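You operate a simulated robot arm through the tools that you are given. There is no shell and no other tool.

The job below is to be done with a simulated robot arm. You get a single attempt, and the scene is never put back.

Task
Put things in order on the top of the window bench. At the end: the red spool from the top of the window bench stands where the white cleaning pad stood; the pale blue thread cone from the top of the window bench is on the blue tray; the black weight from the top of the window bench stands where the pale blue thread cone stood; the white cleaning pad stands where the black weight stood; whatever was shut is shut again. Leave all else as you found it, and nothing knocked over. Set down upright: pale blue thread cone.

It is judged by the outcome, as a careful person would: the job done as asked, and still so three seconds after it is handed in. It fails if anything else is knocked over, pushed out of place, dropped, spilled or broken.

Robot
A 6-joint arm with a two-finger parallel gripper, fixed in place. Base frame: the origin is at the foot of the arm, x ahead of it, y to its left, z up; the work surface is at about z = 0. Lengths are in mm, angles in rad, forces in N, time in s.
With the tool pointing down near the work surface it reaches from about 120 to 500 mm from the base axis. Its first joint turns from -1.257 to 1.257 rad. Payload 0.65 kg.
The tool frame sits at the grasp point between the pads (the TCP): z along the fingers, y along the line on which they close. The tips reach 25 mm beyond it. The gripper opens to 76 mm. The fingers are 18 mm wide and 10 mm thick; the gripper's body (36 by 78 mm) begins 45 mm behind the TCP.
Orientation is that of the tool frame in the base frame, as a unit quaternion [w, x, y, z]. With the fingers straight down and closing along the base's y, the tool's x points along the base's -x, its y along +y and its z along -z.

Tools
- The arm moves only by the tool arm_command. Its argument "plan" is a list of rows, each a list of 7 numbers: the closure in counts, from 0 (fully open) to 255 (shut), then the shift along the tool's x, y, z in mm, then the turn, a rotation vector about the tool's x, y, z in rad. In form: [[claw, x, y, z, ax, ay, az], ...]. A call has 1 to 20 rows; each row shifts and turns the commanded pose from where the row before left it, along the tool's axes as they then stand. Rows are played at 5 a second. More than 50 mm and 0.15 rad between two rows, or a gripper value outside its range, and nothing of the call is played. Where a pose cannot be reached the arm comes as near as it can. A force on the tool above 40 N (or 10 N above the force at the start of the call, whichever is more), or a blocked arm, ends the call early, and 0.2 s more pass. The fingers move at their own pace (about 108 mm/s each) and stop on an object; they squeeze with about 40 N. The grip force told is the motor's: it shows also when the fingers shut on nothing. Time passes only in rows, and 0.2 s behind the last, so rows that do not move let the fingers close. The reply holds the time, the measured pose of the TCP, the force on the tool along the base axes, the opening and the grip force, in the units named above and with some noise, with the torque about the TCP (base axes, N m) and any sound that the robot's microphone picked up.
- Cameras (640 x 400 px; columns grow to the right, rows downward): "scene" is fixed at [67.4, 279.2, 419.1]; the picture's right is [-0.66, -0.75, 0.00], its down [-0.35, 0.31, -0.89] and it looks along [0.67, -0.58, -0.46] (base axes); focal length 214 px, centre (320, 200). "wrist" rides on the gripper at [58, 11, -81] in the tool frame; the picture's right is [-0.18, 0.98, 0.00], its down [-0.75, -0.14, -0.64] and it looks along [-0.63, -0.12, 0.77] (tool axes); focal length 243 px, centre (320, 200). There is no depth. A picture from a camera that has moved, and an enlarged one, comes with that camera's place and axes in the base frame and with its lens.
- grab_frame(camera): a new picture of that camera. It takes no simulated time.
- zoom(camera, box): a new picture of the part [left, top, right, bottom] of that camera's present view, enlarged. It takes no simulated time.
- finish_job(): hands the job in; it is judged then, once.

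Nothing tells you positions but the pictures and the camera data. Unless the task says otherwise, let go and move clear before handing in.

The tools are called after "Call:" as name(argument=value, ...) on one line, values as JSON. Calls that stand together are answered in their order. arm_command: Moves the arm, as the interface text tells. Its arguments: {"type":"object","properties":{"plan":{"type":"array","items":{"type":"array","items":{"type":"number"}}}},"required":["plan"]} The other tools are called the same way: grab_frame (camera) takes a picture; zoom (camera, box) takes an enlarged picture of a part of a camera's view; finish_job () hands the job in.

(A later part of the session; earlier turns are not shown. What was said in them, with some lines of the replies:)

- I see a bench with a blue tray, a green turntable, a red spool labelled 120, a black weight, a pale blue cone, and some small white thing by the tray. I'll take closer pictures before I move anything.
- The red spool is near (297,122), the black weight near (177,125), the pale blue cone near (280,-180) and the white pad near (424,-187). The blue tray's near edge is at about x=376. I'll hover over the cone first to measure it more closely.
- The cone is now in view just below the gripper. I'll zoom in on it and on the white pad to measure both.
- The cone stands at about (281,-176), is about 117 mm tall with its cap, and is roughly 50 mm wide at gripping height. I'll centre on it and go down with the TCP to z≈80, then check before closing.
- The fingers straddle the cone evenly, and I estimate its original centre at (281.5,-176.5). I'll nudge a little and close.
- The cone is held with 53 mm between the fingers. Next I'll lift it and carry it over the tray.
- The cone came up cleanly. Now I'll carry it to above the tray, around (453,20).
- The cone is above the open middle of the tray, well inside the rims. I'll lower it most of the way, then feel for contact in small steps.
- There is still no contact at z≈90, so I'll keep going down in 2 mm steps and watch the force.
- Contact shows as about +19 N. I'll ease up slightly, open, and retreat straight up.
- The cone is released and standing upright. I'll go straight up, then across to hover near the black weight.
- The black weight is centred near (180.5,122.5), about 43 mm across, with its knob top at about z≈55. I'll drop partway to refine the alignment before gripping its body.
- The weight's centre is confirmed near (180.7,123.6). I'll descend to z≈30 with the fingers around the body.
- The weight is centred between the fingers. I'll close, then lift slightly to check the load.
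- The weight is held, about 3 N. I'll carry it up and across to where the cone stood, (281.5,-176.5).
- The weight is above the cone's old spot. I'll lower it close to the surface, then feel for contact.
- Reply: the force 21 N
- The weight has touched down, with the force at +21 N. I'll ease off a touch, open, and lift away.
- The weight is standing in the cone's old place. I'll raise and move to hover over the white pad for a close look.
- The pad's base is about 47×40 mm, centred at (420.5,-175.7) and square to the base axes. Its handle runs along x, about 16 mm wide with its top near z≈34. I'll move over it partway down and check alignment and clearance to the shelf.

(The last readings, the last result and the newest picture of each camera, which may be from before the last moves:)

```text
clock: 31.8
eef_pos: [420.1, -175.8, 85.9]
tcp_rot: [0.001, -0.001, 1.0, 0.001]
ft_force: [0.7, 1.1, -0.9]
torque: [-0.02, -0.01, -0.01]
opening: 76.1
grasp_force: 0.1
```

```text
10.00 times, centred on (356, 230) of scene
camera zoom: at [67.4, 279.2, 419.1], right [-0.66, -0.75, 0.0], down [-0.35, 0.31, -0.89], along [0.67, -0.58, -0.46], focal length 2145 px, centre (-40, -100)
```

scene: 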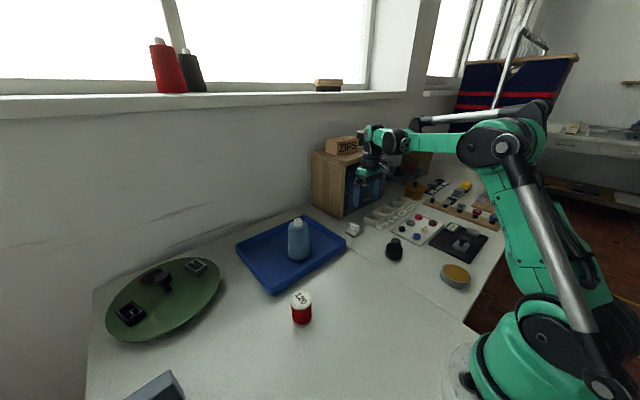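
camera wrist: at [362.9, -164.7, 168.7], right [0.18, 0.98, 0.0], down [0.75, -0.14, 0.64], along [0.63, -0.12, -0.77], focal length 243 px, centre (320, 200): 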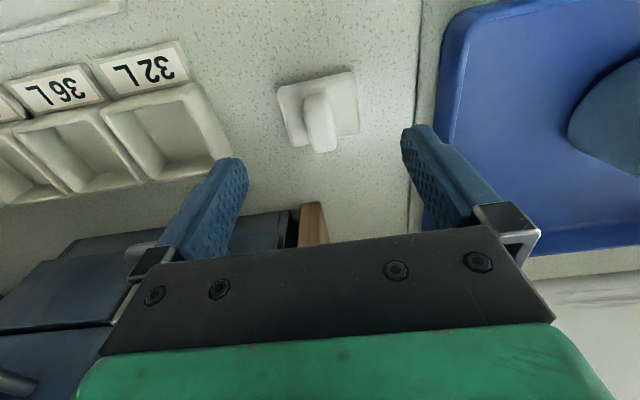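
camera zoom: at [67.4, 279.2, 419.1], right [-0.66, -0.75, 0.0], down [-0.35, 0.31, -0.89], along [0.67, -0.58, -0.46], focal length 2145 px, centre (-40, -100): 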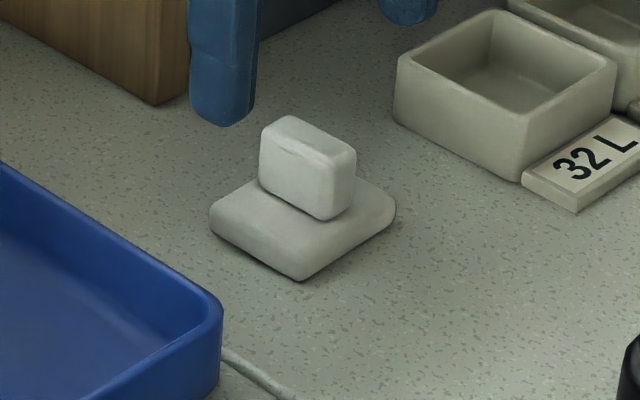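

The pad's centre is confirmed at (421,-175.8), with the base about 8 mm thick and the handle top near z≈30. I'll go down to z≈37.5, which leaves the tips just above the base, and close on the handle.

Call:
arm_command(plan=[[0, -0.5, 0, 15, 0, 0, 0], [0, 0, 0, 15, 0, 0, 0], [0, 0, 0, 12, 0, 0, 0], [0, 0, 0, 6, 0, 0, 0], [0, 0, 0, 0, 0, 0, 0], [0, 0, 0, 0, 0, 0, 0]])

Call:
grab_frame(camera="wrist")

Call:
zoom(camera="scene", box=[320, 150, 416, 250])

```text
clock: 33.2
eef_pos: [420.7, -176.8, 38.6]
tcp_rot: [0.001, 0.001, 1.0, 0.0]
ft_force: [0.4, -0.4, -0.3]
torque: [-0.02, 0.0, 0.01]
opening: 76.0
grasp_force: 0.1
```

```text
taken
camera wrist: at [363.3, -165.9, 121.1], right [0.18, 0.98, 0.0], down [0.75, -0.14, 0.64], along [0.63, -0.12, -0.77], focal length 243 px, centre (320, 200)
```

wrist: 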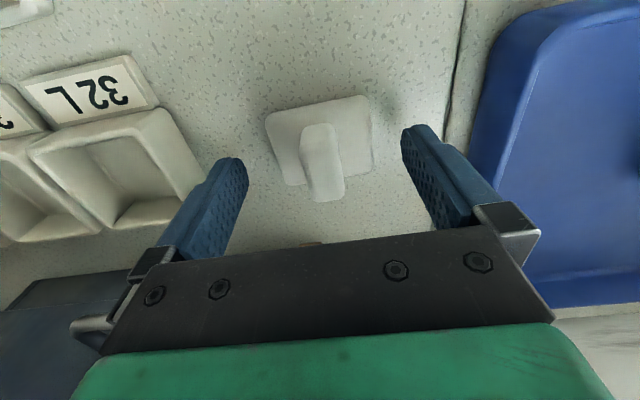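

```text
4.00 times, centred on (368, 200) of scene
camera zoom: at [67.4, 279.2, 419.1], right [-0.66, -0.75, 0.0], down [-0.35, 0.31, -0.89], along [0.67, -0.58, -0.46], focal length 858 px, centre (128, 200)
```

zoom: 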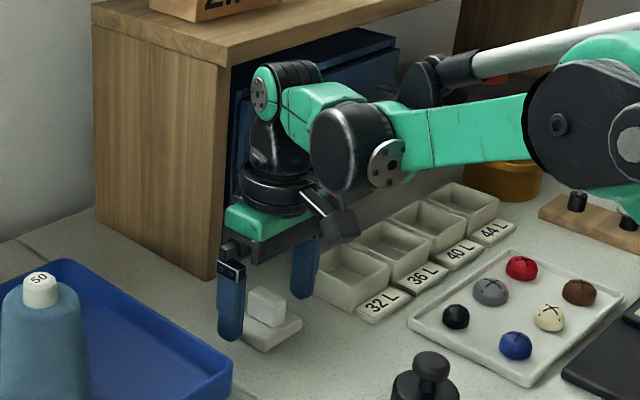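

Call:
arm_command(plan=[[0, 0, 0.5, 1.5, 0, 0, 0], [0, 0, 0, 0, 0, 0, 0], [255, 0, 0, 0, 0, 0, 0], [255, 0, 0, 0, 0, 0, 0], [255, 0, 0, 0, 0, 0, 0], [255, 0, 0, 0, 0, 0, 0]])

Call:
grab_frame(camera="wrist")

```text
clock: 34.6
eef_pos: [421.1, -175.3, 37.4]
tcp_rot: [0.001, 0.001, 1.0, 0.001]
ft_force: [-0.6, 0.4, 0.4]
torque: [0.02, 0.04, 0.03]
opening: 15.2
grasp_force: 34.3
```

```text
taken
camera wrist: at [363.4, -165.4, 119.4], right [0.18, 0.98, 0.0], down [0.75, -0.14, 0.64], along [0.63, -0.12, -0.77], focal length 243 px, centre (320, 200)
```

wrist: 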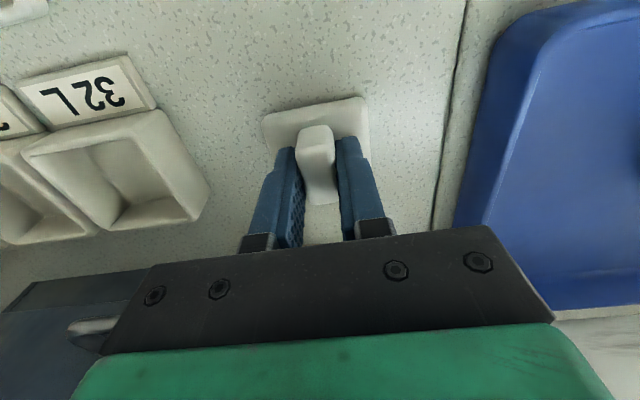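

The pad handle is gripped at 15 mm. I'll lift it gently and verify.

Call:
arm_command(plan=[[255, 0, 0, -3, 0, 0, 0], [255, 0, 0, -7, 0, 0, 0], [255, 0, 0, -15, 0, 0, 0], [255, 0, 0, -25, 0, 0, 0], [255, 0, 0, -30, 0, 0, 0], [255, 0, 0, -30, 0, 0, 0], [255, 0, 0, 0, 0, 0, 0]])

Call:
grab_frame(camera="wrist")

Call:
grab_frame(camera="scene")

```text
clock: 36.2
eef_pos: [420.8, -175.2, 145.6]
tcp_rot: [0.0, 0.0, 1.0, 0.001]
ft_force: [-0.6, -1.1, -0.6]
torque: [-0.01, -0.01, -0.01]
opening: 14.6
grasp_force: 34.6
```

```text
taken
camera wrist: at [363.6, -163.5, 228.8], right [0.18, 0.98, 0.0], down [0.75, -0.14, 0.64], along [0.63, -0.12, -0.77], focal length 243 px, centre (320, 200)
```

wrist: 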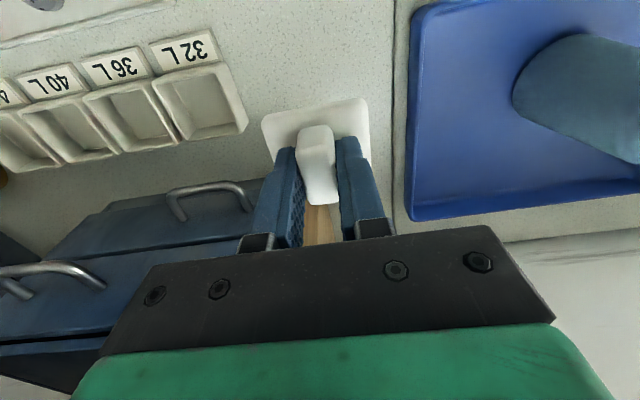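

```text
taken
```

scene: 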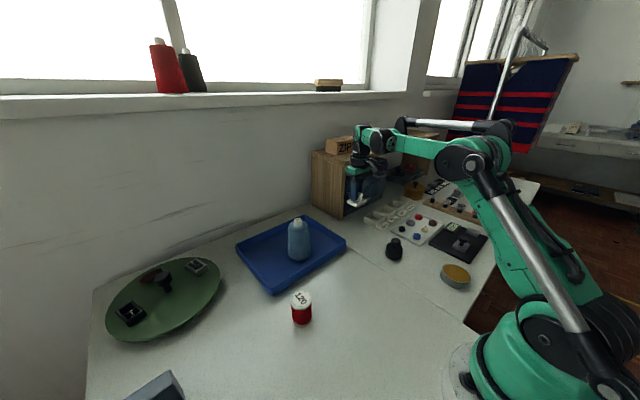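

The pad is up and level. I'll carry it to the weight's old place at (180.7,123.6).

Call:
arm_command(plan=[[255, 12, 15, 0, 0, 0, 0], [255, 24, 30, 0, 0, 0, 0], [255, 24, 30, 0, 0, 0, 0], [255, 24, 30, 0, 0, 0, 0], [255, 24, 30, 0, 0, 0, 0], [255, 24, 30, 0, 0, 0, 0], [255, 24, 30, 0, 0, 0, 0], [255, 24, 30, 0, 0, 0, 0], [255, 24, 30, 0, 0, 0, 0], [255, 24, 30, 0, 0, 0, 0], [255, 12, 14, 0, 0, 0, 0], [255, 0, 0, 0, 0, 0, 0], [255, 0, 0, 0, 0, 0, 0]])

Call:
grab_frame(camera="wrist")

Call:
grab_frame(camera="scene")

```text
clock: 39.0
eef_pos: [180.0, 123.3, 148.4]
tcp_rot: [0.001, 0.001, 1.0, 0.001]
ft_force: [0.1, -0.1, -1.1]
torque: [-0.01, 0.0, -0.01]
opening: 15.2
grasp_force: 34.1
```

```text
taken
camera wrist: at [122.7, 132.9, 230.9], right [0.18, 0.98, 0.0], down [0.75, -0.14, 0.64], along [0.63, -0.12, -0.77], focal length 243 px, centre (320, 200)
```

wrist: 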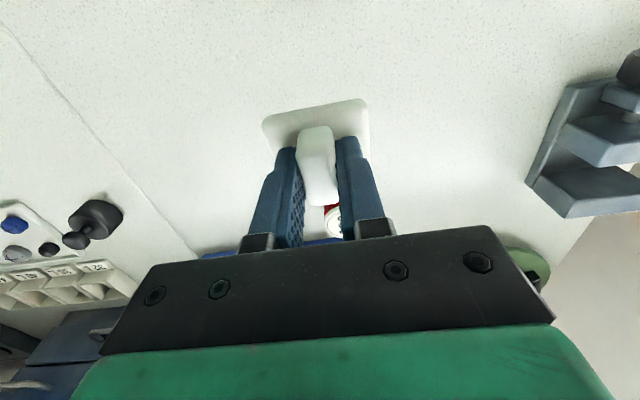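

```text
taken
```

scene: 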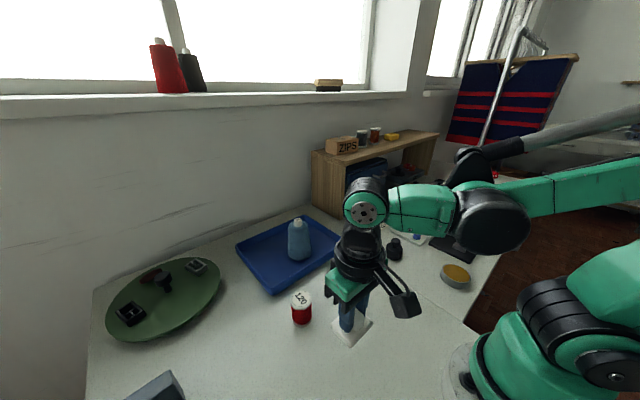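

The pad is above the weight's old place. I'll lower it most of the way, then feel for contact.

Call:
arm_command(plan=[[255, -0.5, 0.3, 20, 0, 0, 0], [255, 0, 0, 30, 0, 0, 0], [255, 0, 0, 30, 0, 0, 0], [255, 0, 0, 18, 0, 0, 0], [255, 0, 0, 7, 0, 0, 0], [255, 0, 0, 0, 0, 0, 0], [255, 0, 0, 0, 0, 0, 0]])

Call:
grab_frame(camera="wrist")

```text
clock: 40.6
eef_pos: [180.4, 123.3, 42.7]
tcp_rot: [0.001, 0.0, 1.0, 0.0]
ft_force: [-0.4, -0.2, -0.5]
torque: [0.03, -0.01, -0.02]
opening: 15.0
grasp_force: 34.5
```

```text
taken
camera wrist: at [123.6, 133.8, 125.0], right [0.18, 0.98, 0.0], down [0.75, -0.14, 0.64], along [0.63, -0.12, -0.77], focal length 243 px, centre (320, 200)
```

wrist: 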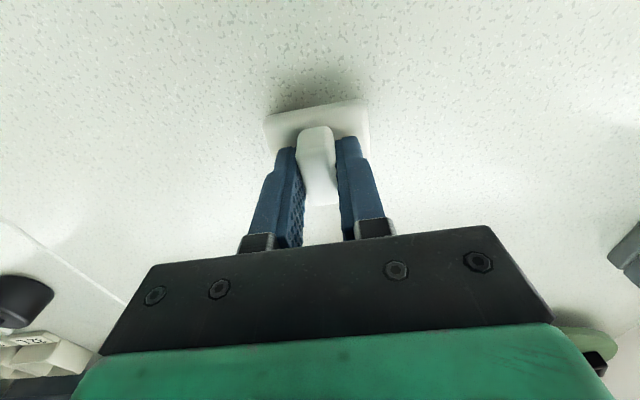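

Call:
arm_command(plan=[[255, 0, 0, 2, 0, 0, 0], [255, 0, 0, 1.5, 0, 0, 0], [255, 0, 0, 0, 0, 0, 0]])

```text
clock: 41.4
eef_pos: [181.3, 122.5, 39.3]
tcp_rot: [0.001, 0.001, 1.0, 0.001]
ft_force: [0.5, -1.0, -1.2]
torque: [0.02, -0.02, 0.01]
opening: 15.0
grasp_force: 33.9
```

Call:
arm_command(plan=[[255, 0, 0, 1, 0, 0, 0], [255, 0, 0, 0, 0, 0, 0]])

```text
clock: 42.0
eef_pos: [182.1, 123.0, 38.3]
tcp_rot: [0.001, 0.0, 1.0, 0.0]
ft_force: [-0.1, 0.3, -0.3]
torque: [0.0, 0.0, 0.0]
opening: 14.9
grasp_force: 34.2
```

Call:
arm_command(plan=[[255, 0, 0, 1, 0, 0, 0], [255, 0, 0, 0, 0, 0, 0]])

```text
clock: 42.6
eef_pos: [182.8, 122.7, 36.9]
tcp_rot: [0.0, -0.001, 1.0, 0.001]
ft_force: [-0.8, 0.2, 26.4]
torque: [-0.04, -0.01, 0.01]
opening: 15.1
grasp_force: 34.6
```

The pad has touched down. I'll ease off, open, and check.

Call:
arm_command(plan=[[255, 0, 0, -0.8, 0, 0, 0], [225, 0, 0, 0, 0, 0, 0], [150, 0, 0, 0, 0, 0, 0], [60, 0, 0, 0, 0, 0, 0], [0, 0, 0, 0, 0, 0, 0], [0, 0, 0, 0, 0, 0, 0]])

Call:
grab_frame(camera="wrist")

```text
clock: 44.0
eef_pos: [181.6, 122.9, 40.0]
tcp_rot: [0.001, -0.001, 1.0, 0.001]
ft_force: [-0.6, 0.3, 0.3]
torque: [0.01, -0.01, -0.01]
opening: 76.0
grasp_force: 0.1
```

```text
taken
camera wrist: at [123.9, 133.7, 120.2], right [0.18, 0.98, 0.0], down [0.75, -0.14, 0.64], along [0.63, -0.12, -0.77], focal length 243 px, centre (320, 200)
```

wrist: 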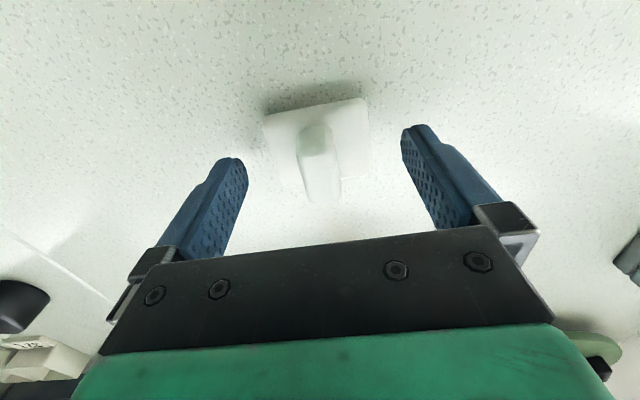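

The pad stands in the weight's old place. Now I'll go up and over to the red spool.

Call:
arm_command(plan=[[0, 0, 0, -10, 0, 0, 0], [0, 0, 0, -25, 0, 0, 0], [0, 0, 0, -30, 0, 0, 0], [0, 0, 0, -30, 0, 0, 0], [0, 0, 0, -15, 0, 0, 0], [0, -25, 0, 0, 0, 0, 0], [0, -30, 0, 0, 0, 0, 0], [0, -30, 0, 0, 0, 0, 0], [0, -17, 0, 0, 0, 0, 0], [0, 0, 0, 0, 0, 0, 0]])

Call:
grab_frame(camera="wrist")

Call:
grab_frame(camera="scene")

```text
clock: 46.2
eef_pos: [281.8, 120.2, 147.4]
tcp_rot: [0.001, -0.001, 1.0, 0.002]
ft_force: [0.2, 0.2, 0.6]
torque: [0.0, 0.0, 0.0]
opening: 75.9
grasp_force: 0.0
```

```text
taken
camera wrist: at [225.6, 131.3, 229.2], right [0.18, 0.98, 0.0], down [0.75, -0.14, 0.64], along [0.63, -0.12, -0.77], focal length 243 px, centre (320, 200)
```

wrist: 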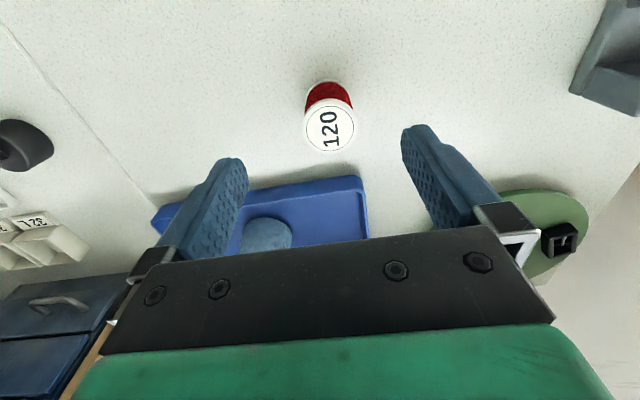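

```text
taken
```

scene: 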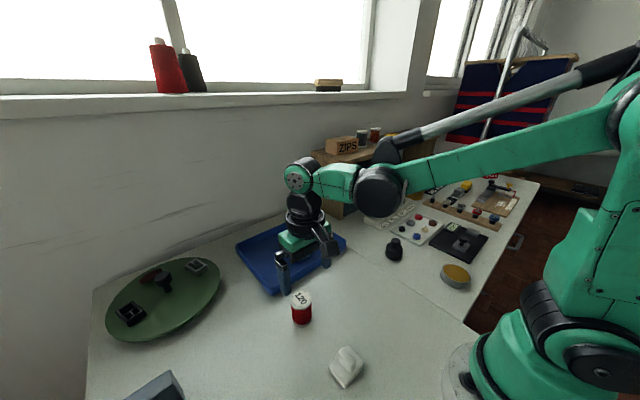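

Call:
zoom(camera="wrist", box=[282, 70, 378, 160])

Call:
zoom(camera="scene", box=[260, 270, 388, 400])

```text
4.44 times, centred on (330, 115) of wrist
camera zoom: at [225.6, 131.3, 229.2], right [0.18, 0.98, 0.0], down [0.75, -0.14, 0.64], along [0.63, -0.12, -0.77], focal length 1078 px, centre (276, 578)
```

zoom: 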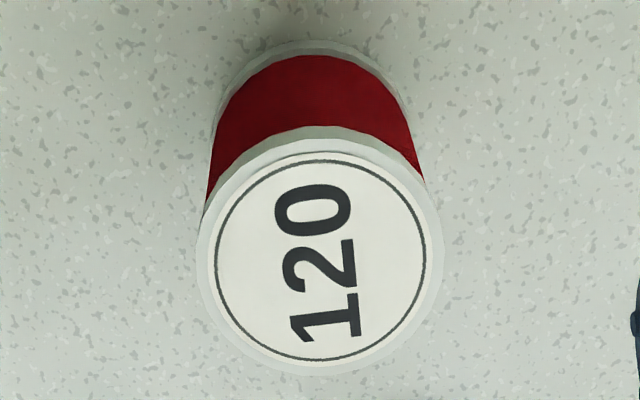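

```text
3.08 times, centred on (324, 335) of scene
camera zoom: at [67.5, 279.2, 419.1], right [-0.66, -0.75, 0.0], down [-0.35, 0.31, -0.89], along [0.67, -0.58, -0.46], focal length 660 px, centre (308, -215)
```

zoom: 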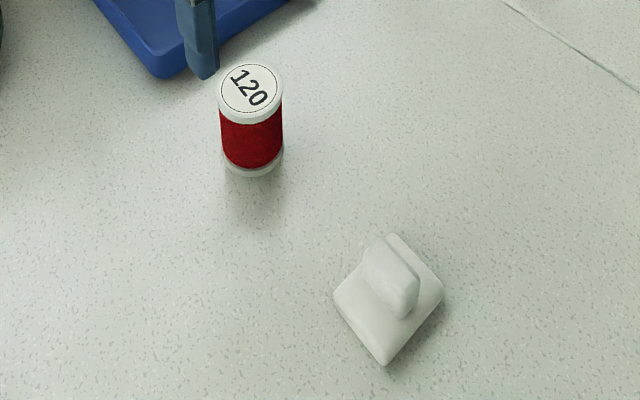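

The spool is centred near (301,124), about 41.5 mm across and 54 mm tall. I'll move over it partway down and check the alignment.

Call:
arm_command(plan=[[0, -9, 1.5, 5, 0, 0, 0], [0, -9, 1.5, 20, 0, 0, 0], [0, 0, 0, 22, 0, 0, 0], [0, 0, 0, 0, 0, 0, 0], [0, 0, 0, 0, 0, 0, 0]])

Call:
zoom(camera="wrist", box=[240, 60, 400, 220])

```text
clock: 47.4
eef_pos: [300.2, 123.6, 98.9]
tcp_rot: [0.002, 0.0, 1.0, 0.002]
ft_force: [0.4, -0.1, -0.2]
torque: [0.0, 0.01, 0.0]
opening: 76.1
grasp_force: 0.0
```

```text
2.50 times, centred on (320, 140) of wrist
camera zoom: at [242.9, 134.6, 181.4], right [0.18, 0.98, 0.0], down [0.75, -0.14, 0.64], along [0.63, -0.12, -0.77], focal length 606 px, centre (320, 350)
```

zoom: 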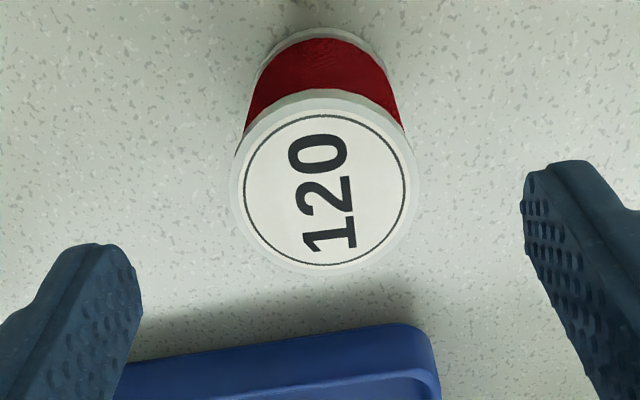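

The alignment is good, so I'll descend to z≈29 around the spool and close.

Call:
arm_command(plan=[[0, -0.5, 0, 15, 0, 0, 0], [0, 0, 0, 22, 0, 0, 0], [0, 0, 0, 20, 0, 0, 0], [0, 0, 0, 12, 0, 0, 0], [0, 0, 0, 0, 0, 0, 0], [0, 0, 0, 0, 0, 0, 0]])

Call:
grab_frame(camera="wrist")

```text
clock: 48.8
eef_pos: [301.5, 125.8, 30.0]
tcp_rot: [0.001, 0.0, 1.0, 0.001]
ft_force: [0.0, -0.8, 0.3]
torque: [0.01, 0.0, 0.01]
opening: 75.7
grasp_force: 0.0
```

```text
taken
camera wrist: at [244.0, 135.6, 113.0], right [0.18, 0.98, 0.0], down [0.75, -0.14, 0.64], along [0.63, -0.12, -0.77], focal length 243 px, centre (320, 200)
```

wrist: 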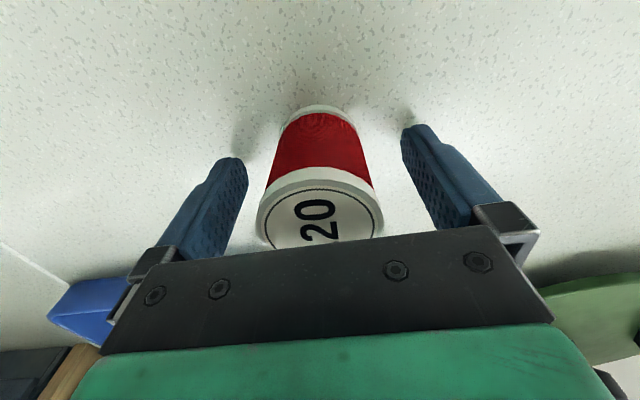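

Call:
arm_command(plan=[[255, 0, 0, 0, 0, 0, 0], [255, 0, 0, 0, 0, 0, 0], [255, 0, 0, 0, 0, 0, 0]])

Call:
grab_frame(camera="wrist")

```text
clock: 49.6
eef_pos: [301.7, 124.4, 31.2]
tcp_rot: [0.001, 0.0, 1.0, 0.0]
ft_force: [-0.2, -0.4, 0.6]
torque: [-0.03, 0.05, -0.01]
opening: 39.7
grasp_force: 39.6
```

```text
taken
camera wrist: at [244.0, 135.6, 113.1], right [0.18, 0.98, 0.0], down [0.75, -0.14, 0.64], along [0.63, -0.12, -0.77], focal length 243 px, centre (320, 200)
```

wrist: 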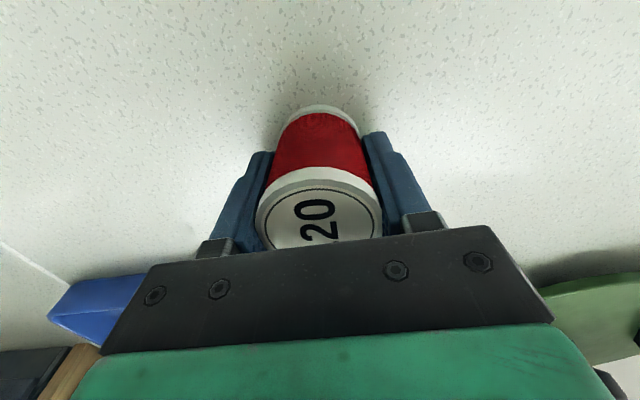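

The spool is gripped. I'll lift it and carry it to the pad's old place at (421,-175.8).

Call:
arm_command(plan=[[255, 0, 0, -4, 0, 0, 0], [255, 0, 0, -8, 0, 0, 0], [255, 0, 0, -20, 0, 0, 0], [255, 0, 0, -30, 0, 0, 0], [255, 0, 0, -30, 0, 0, 0], [255, 0, 0, -28, 0, 0, 0], [255, 0, 0, 0, 0, 0, 0]])

Call:
grab_frame(camera="wrist")

```text
clock: 51.2
eef_pos: [302.8, 124.0, 152.8]
tcp_rot: [0.001, 0.0, 1.0, 0.001]
ft_force: [0.1, 0.8, -1.0]
torque: [0.0, -0.01, 0.0]
opening: 40.0
grasp_force: 40.2
```

```text
taken
camera wrist: at [244.5, 134.6, 234.2], right [0.18, 0.98, 0.0], down [0.75, -0.14, 0.64], along [0.63, -0.12, -0.77], focal length 243 px, centre (320, 200)
```

wrist: 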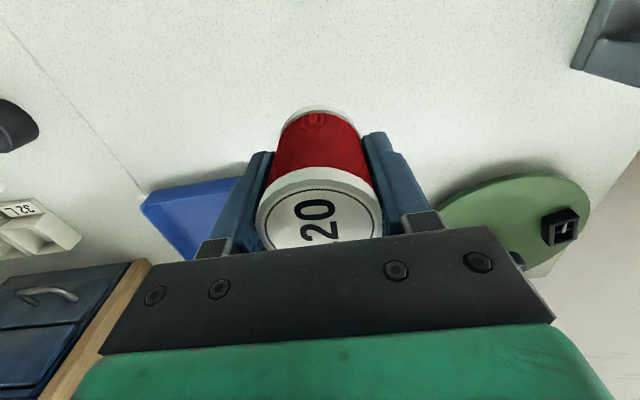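

Call:
arm_command(plan=[[255, -6, -18, 0, 0, 0, 0], [255, -10, -33, 0, 0, 0, 0], [255, -10, -33, 0, 0, 0, 0], [255, -12, -33, 0, 0, 0, 0], [255, -14, -33, 0, 0, 0, 0], [255, -14, -33, 0, 0, 0, 0], [255, -14, -33, 0, 0, 0, 0], [255, -14, -33, 0, 0, 0, 0], [255, -15, -31, 0, 0, 0, 0], [255, -10, -20, 0, 0, 0, 0], [255, 0, 0, 0, 0, 0, 0], [255, 0, 0, 0, 0, 0, 0]])

Call:
grab_frame(camera="wrist")

Call:
grab_frame(camera="scene")

```text
clock: 53.8
eef_pos: [419.6, -174.4, 151.0]
tcp_rot: [0.001, -0.001, 1.0, 0.001]
ft_force: [0.9, 0.2, 0.3]
torque: [0.02, 0.0, 0.05]
opening: 40.2
grasp_force: 39.8
```

```text
taken
camera wrist: at [362.3, -163.7, 233.2], right [0.18, 0.98, 0.0], down [0.75, -0.14, 0.64], along [0.63, -0.12, -0.77], focal length 243 px, centre (320, 200)
```

wrist: 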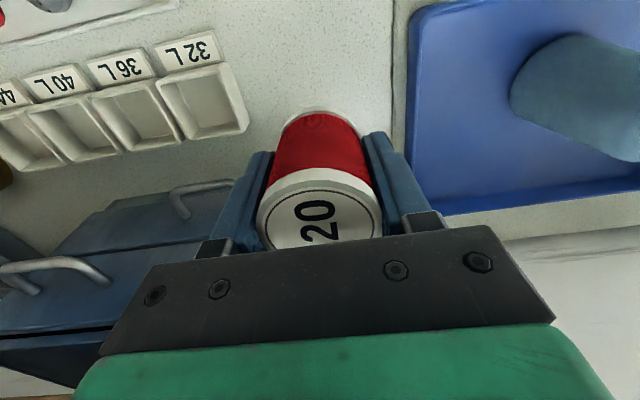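

```text
taken
```

scene: 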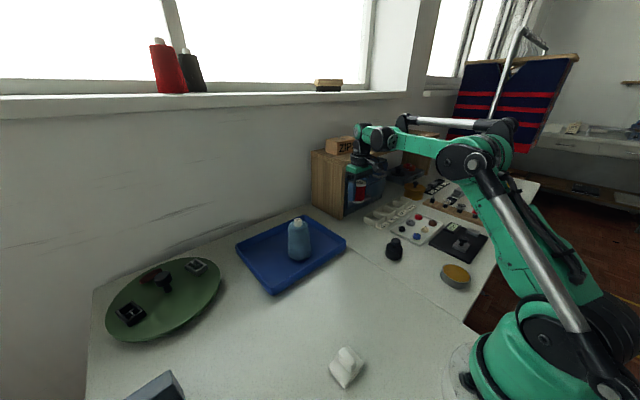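

I'll correct the spool's position slightly, lower it close to the surface, then feel for contact.

Call:
arm_command(plan=[[255, -0.7, -2, 15, 0, 0, 0], [255, 0, 0, 30, 0, 0, 0], [255, 0, 0, 30, 0, 0, 0], [255, 0, 0, 25, 0, 0, 0], [255, 0, 0, 14, 0, 0, 0], [255, 0, 0, 0, 0, 0, 0], [255, 0, 0, 0, 0, 0, 0]])

Call:
grab_frame(camera="wrist")

Call:
zoom(camera="scene", box=[320, 150, 416, 250])

```text
clock: 55.4
eef_pos: [420.4, -177.5, 35.3]
tcp_rot: [0.0, 0.0, 1.0, 0.001]
ft_force: [-0.2, 0.1, -0.9]
torque: [0.03, -0.03, 0.0]
opening: 39.7
grasp_force: 40.0
```

```text
taken
camera wrist: at [363.9, -165.7, 118.8], right [0.18, 0.98, 0.0], down [0.75, -0.14, 0.64], along [0.63, -0.12, -0.77], focal length 243 px, centre (320, 200)
```

wrist: 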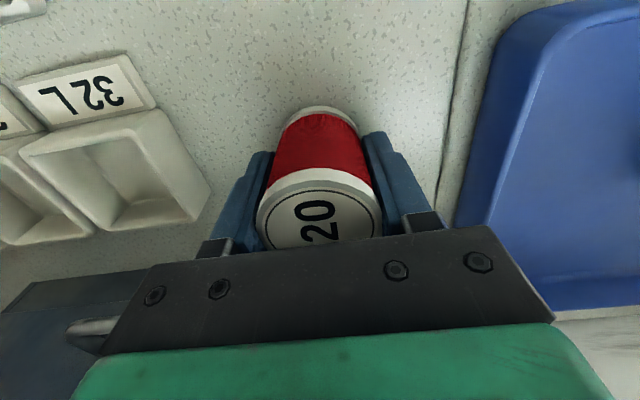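

```text
4.00 times, centred on (368, 200) of scene
camera zoom: at [67.4, 279.2, 419.1], right [-0.66, -0.75, 0.0], down [-0.35, 0.31, -0.89], along [0.67, -0.58, -0.46], focal length 858 px, centre (128, 200)
```

zoom: 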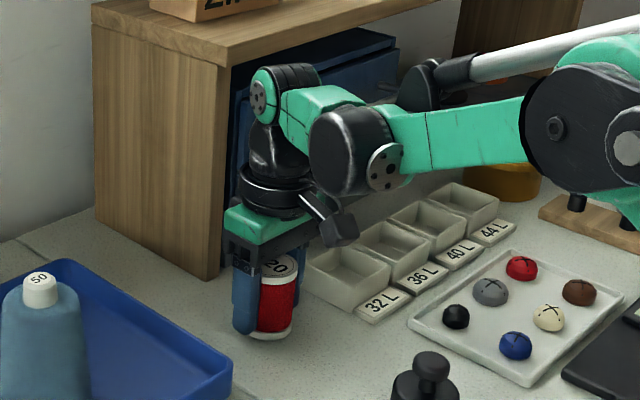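

Call:
arm_command(plan=[[255, 0, 0, 2, 0, 0, 0], [255, 0, 0, 1.5, 0, 0, 0], [255, 0, 0, 0, 0, 0, 0]])

```text
clock: 56.2
eef_pos: [420.6, -176.0, 31.6]
tcp_rot: [0.0, 0.001, 1.0, 0.002]
ft_force: [-0.1, 1.0, 0.1]
torque: [-0.02, -0.02, 0.04]
opening: 39.8
grasp_force: 39.7
```

Call:
arm_command(plan=[[255, 0, 0, 1, 0, 0, 0], [255, 0, 0, 0, 0, 0, 0]])

```text
clock: 56.8
eef_pos: [421.4, -176.6, 33.3]
tcp_rot: [0.001, 0.001, 1.0, 0.0]
ft_force: [0.2, -0.2, 0.8]
torque: [-0.03, 0.01, 0.0]
opening: 39.7
grasp_force: 40.2
```

Call:
arm_command(plan=[[255, 0, 0, 1, 0, 0, 0], [255, 0, 0, 0, 0, 0, 0]])

```text
clock: 57.4
eef_pos: [422.3, -175.5, 31.5]
tcp_rot: [0.0, 0.0, 1.0, 0.0]
ft_force: [-0.9, -0.1, -1.3]
torque: [0.04, 0.01, -0.01]
opening: 39.6
grasp_force: 39.9
```

Call:
arm_command(plan=[[255, 0, 0, 1, 0, 0, 0], [255, 0, 0, 0, 0, 0, 0]])

```text
clock: 58.0
eef_pos: [420.8, -176.4, 30.3]
tcp_rot: [-0.001, 0.0, 1.0, 0.001]
ft_force: [-8.9, 1.9, 20.4]
torque: [-0.05, 0.07, -0.07]
opening: 40.0
grasp_force: 40.3
```

The spool has touched down. I'll ease off, release, and check.

Call:
arm_command(plan=[[255, 0, 0, -0.7, 0, 0, 0], [210, 0, 0, 0, 0, 0, 0], [120, 0, 0, 0, 0, 0, 0], [40, 0, 0, 0, 0, 0, 0], [0, 0, 0, 0, 0, 0, 0], [0, 0, 0, 0, 0, 0, 0]])

Call:
grab_frame(camera="wrist")

```text
clock: 59.4
eef_pos: [421.0, -176.2, 31.3]
tcp_rot: [0.001, 0.0, 1.0, 0.001]
ft_force: [0.0, -0.1, 0.4]
torque: [-0.05, 0.01, 0.01]
opening: 76.1
grasp_force: 0.0
```

```text
taken
camera wrist: at [364.6, -164.9, 113.7], right [0.18, 0.98, 0.0], down [0.75, -0.14, 0.64], along [0.63, -0.12, -0.77], focal length 243 px, centre (320, 200)
```

wrist: 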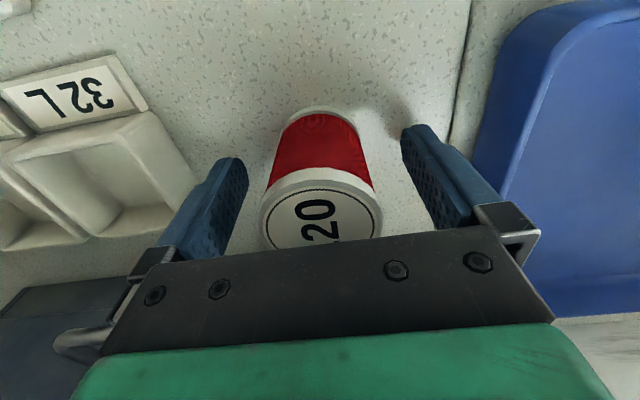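

The spool stands upright and free. I'll go straight up, then draw back to the starting area and check the whole scene.

Call:
arm_command(plan=[[0, 0, 0, -10, 0, 0, 0], [0, 0, 0, -20, 0, 0, 0], [0, 0, 0, -30, 0, 0, 0], [0, 0, 0, -35, 0, 0, 0], [0, 0, 0, -35, 0, 0, 0], [0, 10, 10, -30, 0, 0, 0], [0, 20, 30, -30, 0, 0, 0], [0, 25, 35, -30, 0, 0, 0], [0, 25, 35, -30, 0, 0, 0], [0, 25, 35, -20, 0, 0, 0], [0, 20, 35, -10, 0, 0, 0], [0, 12, 35, 0, 0, 0, 0], [0, 0, 22, 0, 0, 0, 0], [0, 0, 0, 0, 0, 0, 0], [0, 0, 0, 0, 0, 0, 0]])

Call:
grab_frame(camera="scene")

Call:
grab_frame(camera="wrist")

Call:
zoom(camera="scene", box=[320, 160, 520, 285])

Call:
zoom(camera="scene", box=[80, 200, 400, 400])

```text
refused: row 8 steps farther than a row can; nothing moved
```

```text
taken
```

scene: 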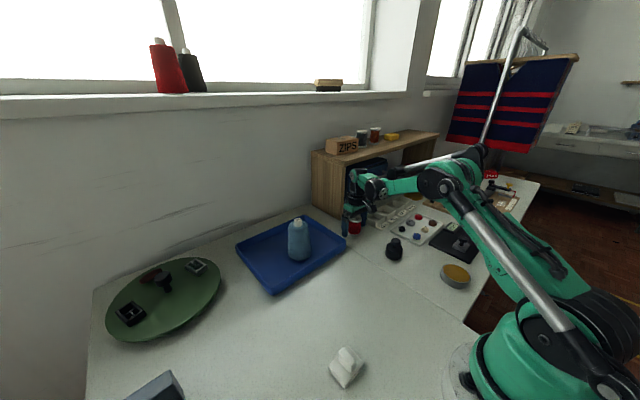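

```text
taken
camera wrist: at [364.6, -164.9, 113.7], right [0.18, 0.98, 0.0], down [0.75, -0.14, 0.64], along [0.63, -0.12, -0.77], focal length 243 px, centre (320, 200)
```

wrist: 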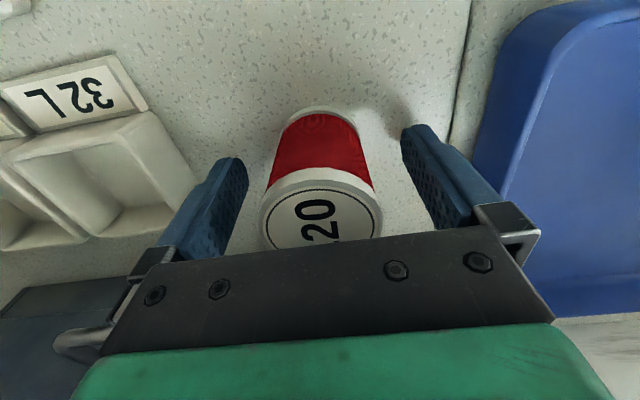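

```text
3.20 times, centred on (420, 222) of scene
camera zoom: at [67.4, 279.2, 419.1], right [-0.66, -0.75, 0.0], down [-0.35, 0.31, -0.89], along [0.67, -0.58, -0.46], focal length 686 px, centre (0, 128)
```

zoom: 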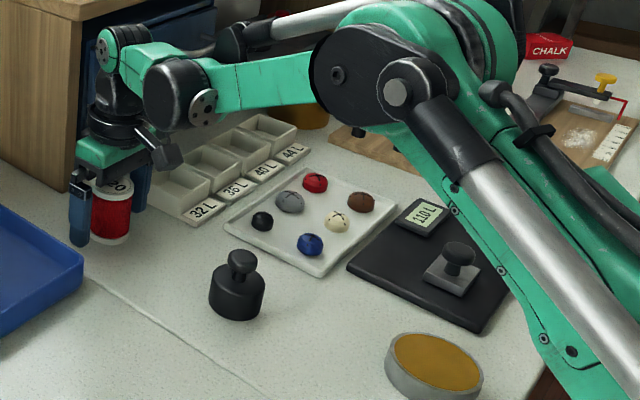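

```text
2.00 times, centred on (240, 300) of scene
camera zoom: at [67.4, 279.2, 419.1], right [-0.66, -0.75, 0.0], down [-0.35, 0.31, -0.89], along [0.67, -0.58, -0.46], focal length 429 px, centre (480, 0)
```

zoom: 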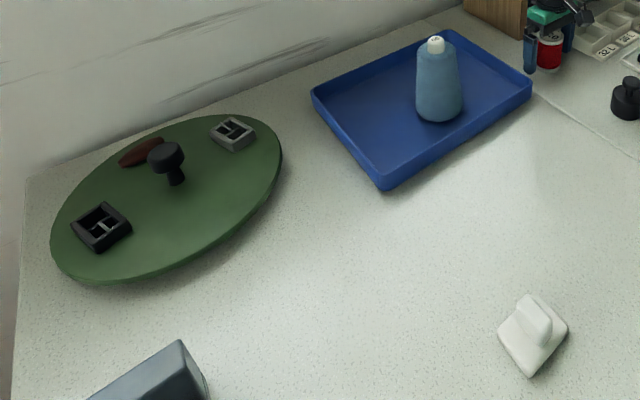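

The last call was refused because one row was too long, and nothing moved. Everything looks in place, so I'll retry with straight-up rows first and shorter steps after.

Call:
arm_command(plan=[[0, 0, 0, -10, 0, 0, 0], [0, 0, 0, -20, 0, 0, 0], [0, 0, 0, -30, 0, 0, 0], [0, 0, 0, -35, 0, 0, 0], [0, 0, 0, -35, 0, 0, 0], [0, 10, 10, -25, 0, 0, 0], [0, 20, 25, -25, 0, 0, 0], [0, 22, 30, -25, 0, 0, 0], [0, 22, 30, -25, 0, 0, 0], [0, 22, 30, -25, 0, 0, 0], [0, 22, 35, -10, 0, 0, 0], [0, 19, 35, 0, 0, 0, 0], [0, 0, 35, 0, 0, 0, 0], [0, 0, 0, 0, 0, 0, 0], [0, 0, 0, 0, 0, 0, 0]])

Call:
grab_frame(camera="scene")

Call:
grab_frame(camera="wrist")

Call:
zoom(camera="scene", box=[320, 160, 520, 285])

Call:
zoom(camera="scene", box=[80, 200, 400, 400])

```text
clock: 62.6
eef_pos: [285.4, 52.8, 296.7]
tcp_rot: [0.002, 0.0, 1.0, 0.001]
ft_force: [-0.3, 0.5, -0.7]
torque: [0.01, 0.03, -0.02]
opening: 75.8
grasp_force: 0.1
```

```text
taken
```

scene: 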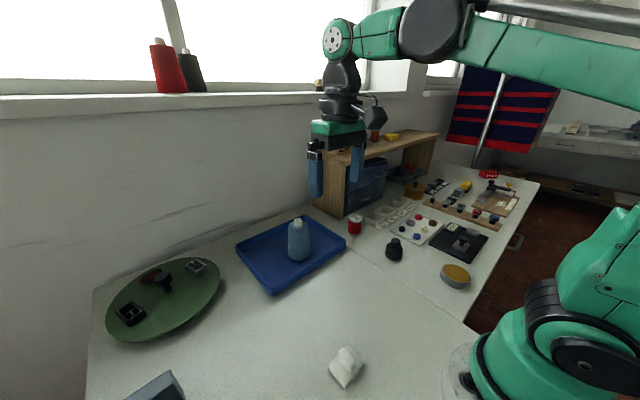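

```text
taken
camera wrist: at [227.6, 63.9, 378.6], right [0.18, 0.98, 0.0], down [0.75, -0.14, 0.64], along [0.63, -0.12, -0.77], focal length 243 px, centre (320, 200)
```

wrist: 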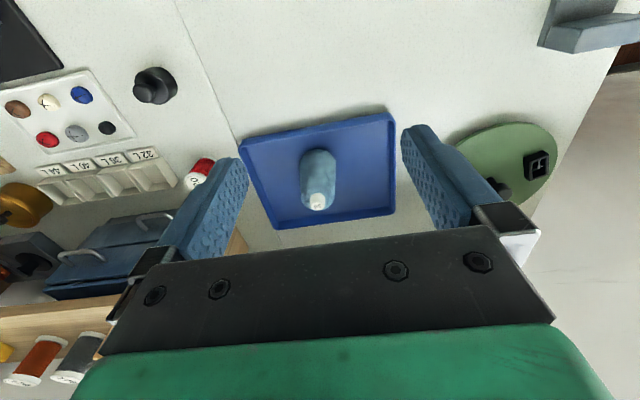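

```text
3.20 times, centred on (420, 222) of scene
camera zoom: at [67.4, 279.2, 419.1], right [-0.66, -0.75, 0.0], down [-0.35, 0.31, -0.89], along [0.67, -0.58, -0.46], focal length 686 px, centre (0, 128)
```

zoom: 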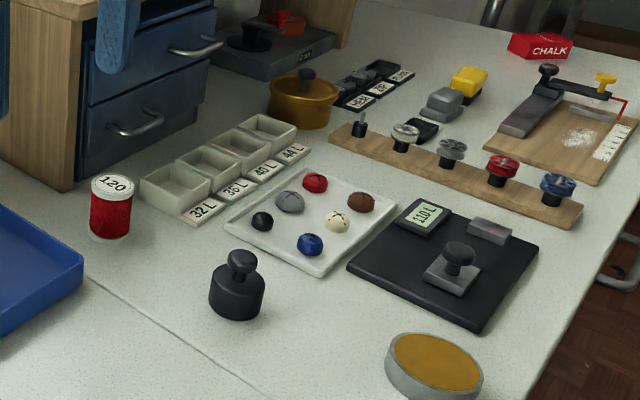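

```text
2.00 times, centred on (240, 300) of scene
camera zoom: at [67.4, 279.2, 419.1], right [-0.66, -0.75, 0.0], down [-0.35, 0.31, -0.89], along [0.67, -0.58, -0.46], focal length 429 px, centre (480, 0)
```

zoom: 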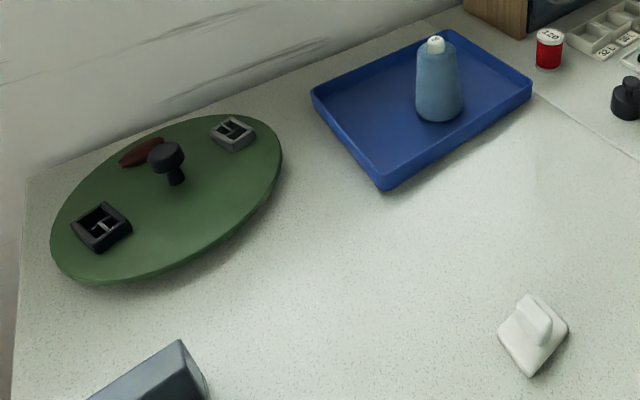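

All four items are where they were asked for: the cone upright on the blue tray, the weight where the cone was, the pad where the weight was, and the spool where the pad was. The drawers are still shut, nothing else has moved, and the gripper is empty and clear, so I'm handing in the job.

Call:
finish_job()

```text
The job is handed in.
```

The bench is in the order you asked for, and I've handed the job in; I haven't been told the verdict. The final pictures show:

- **Pale blue thread cone:** upright on the blue tray, well inside its rims.
- **Black weight:** standing where the cone stood.
- **White cleaning pad:** standing where the weight stood.
- **Red spool:** standing upright where the pad stood.

By my estimates from the pictures, the weight, pad and spool are each within a few millimetres of the old spots. I opened nothing, and the drawers are still shut. Nothing else looks moved or knocked over. The gripper is open, empty and clear of everything.
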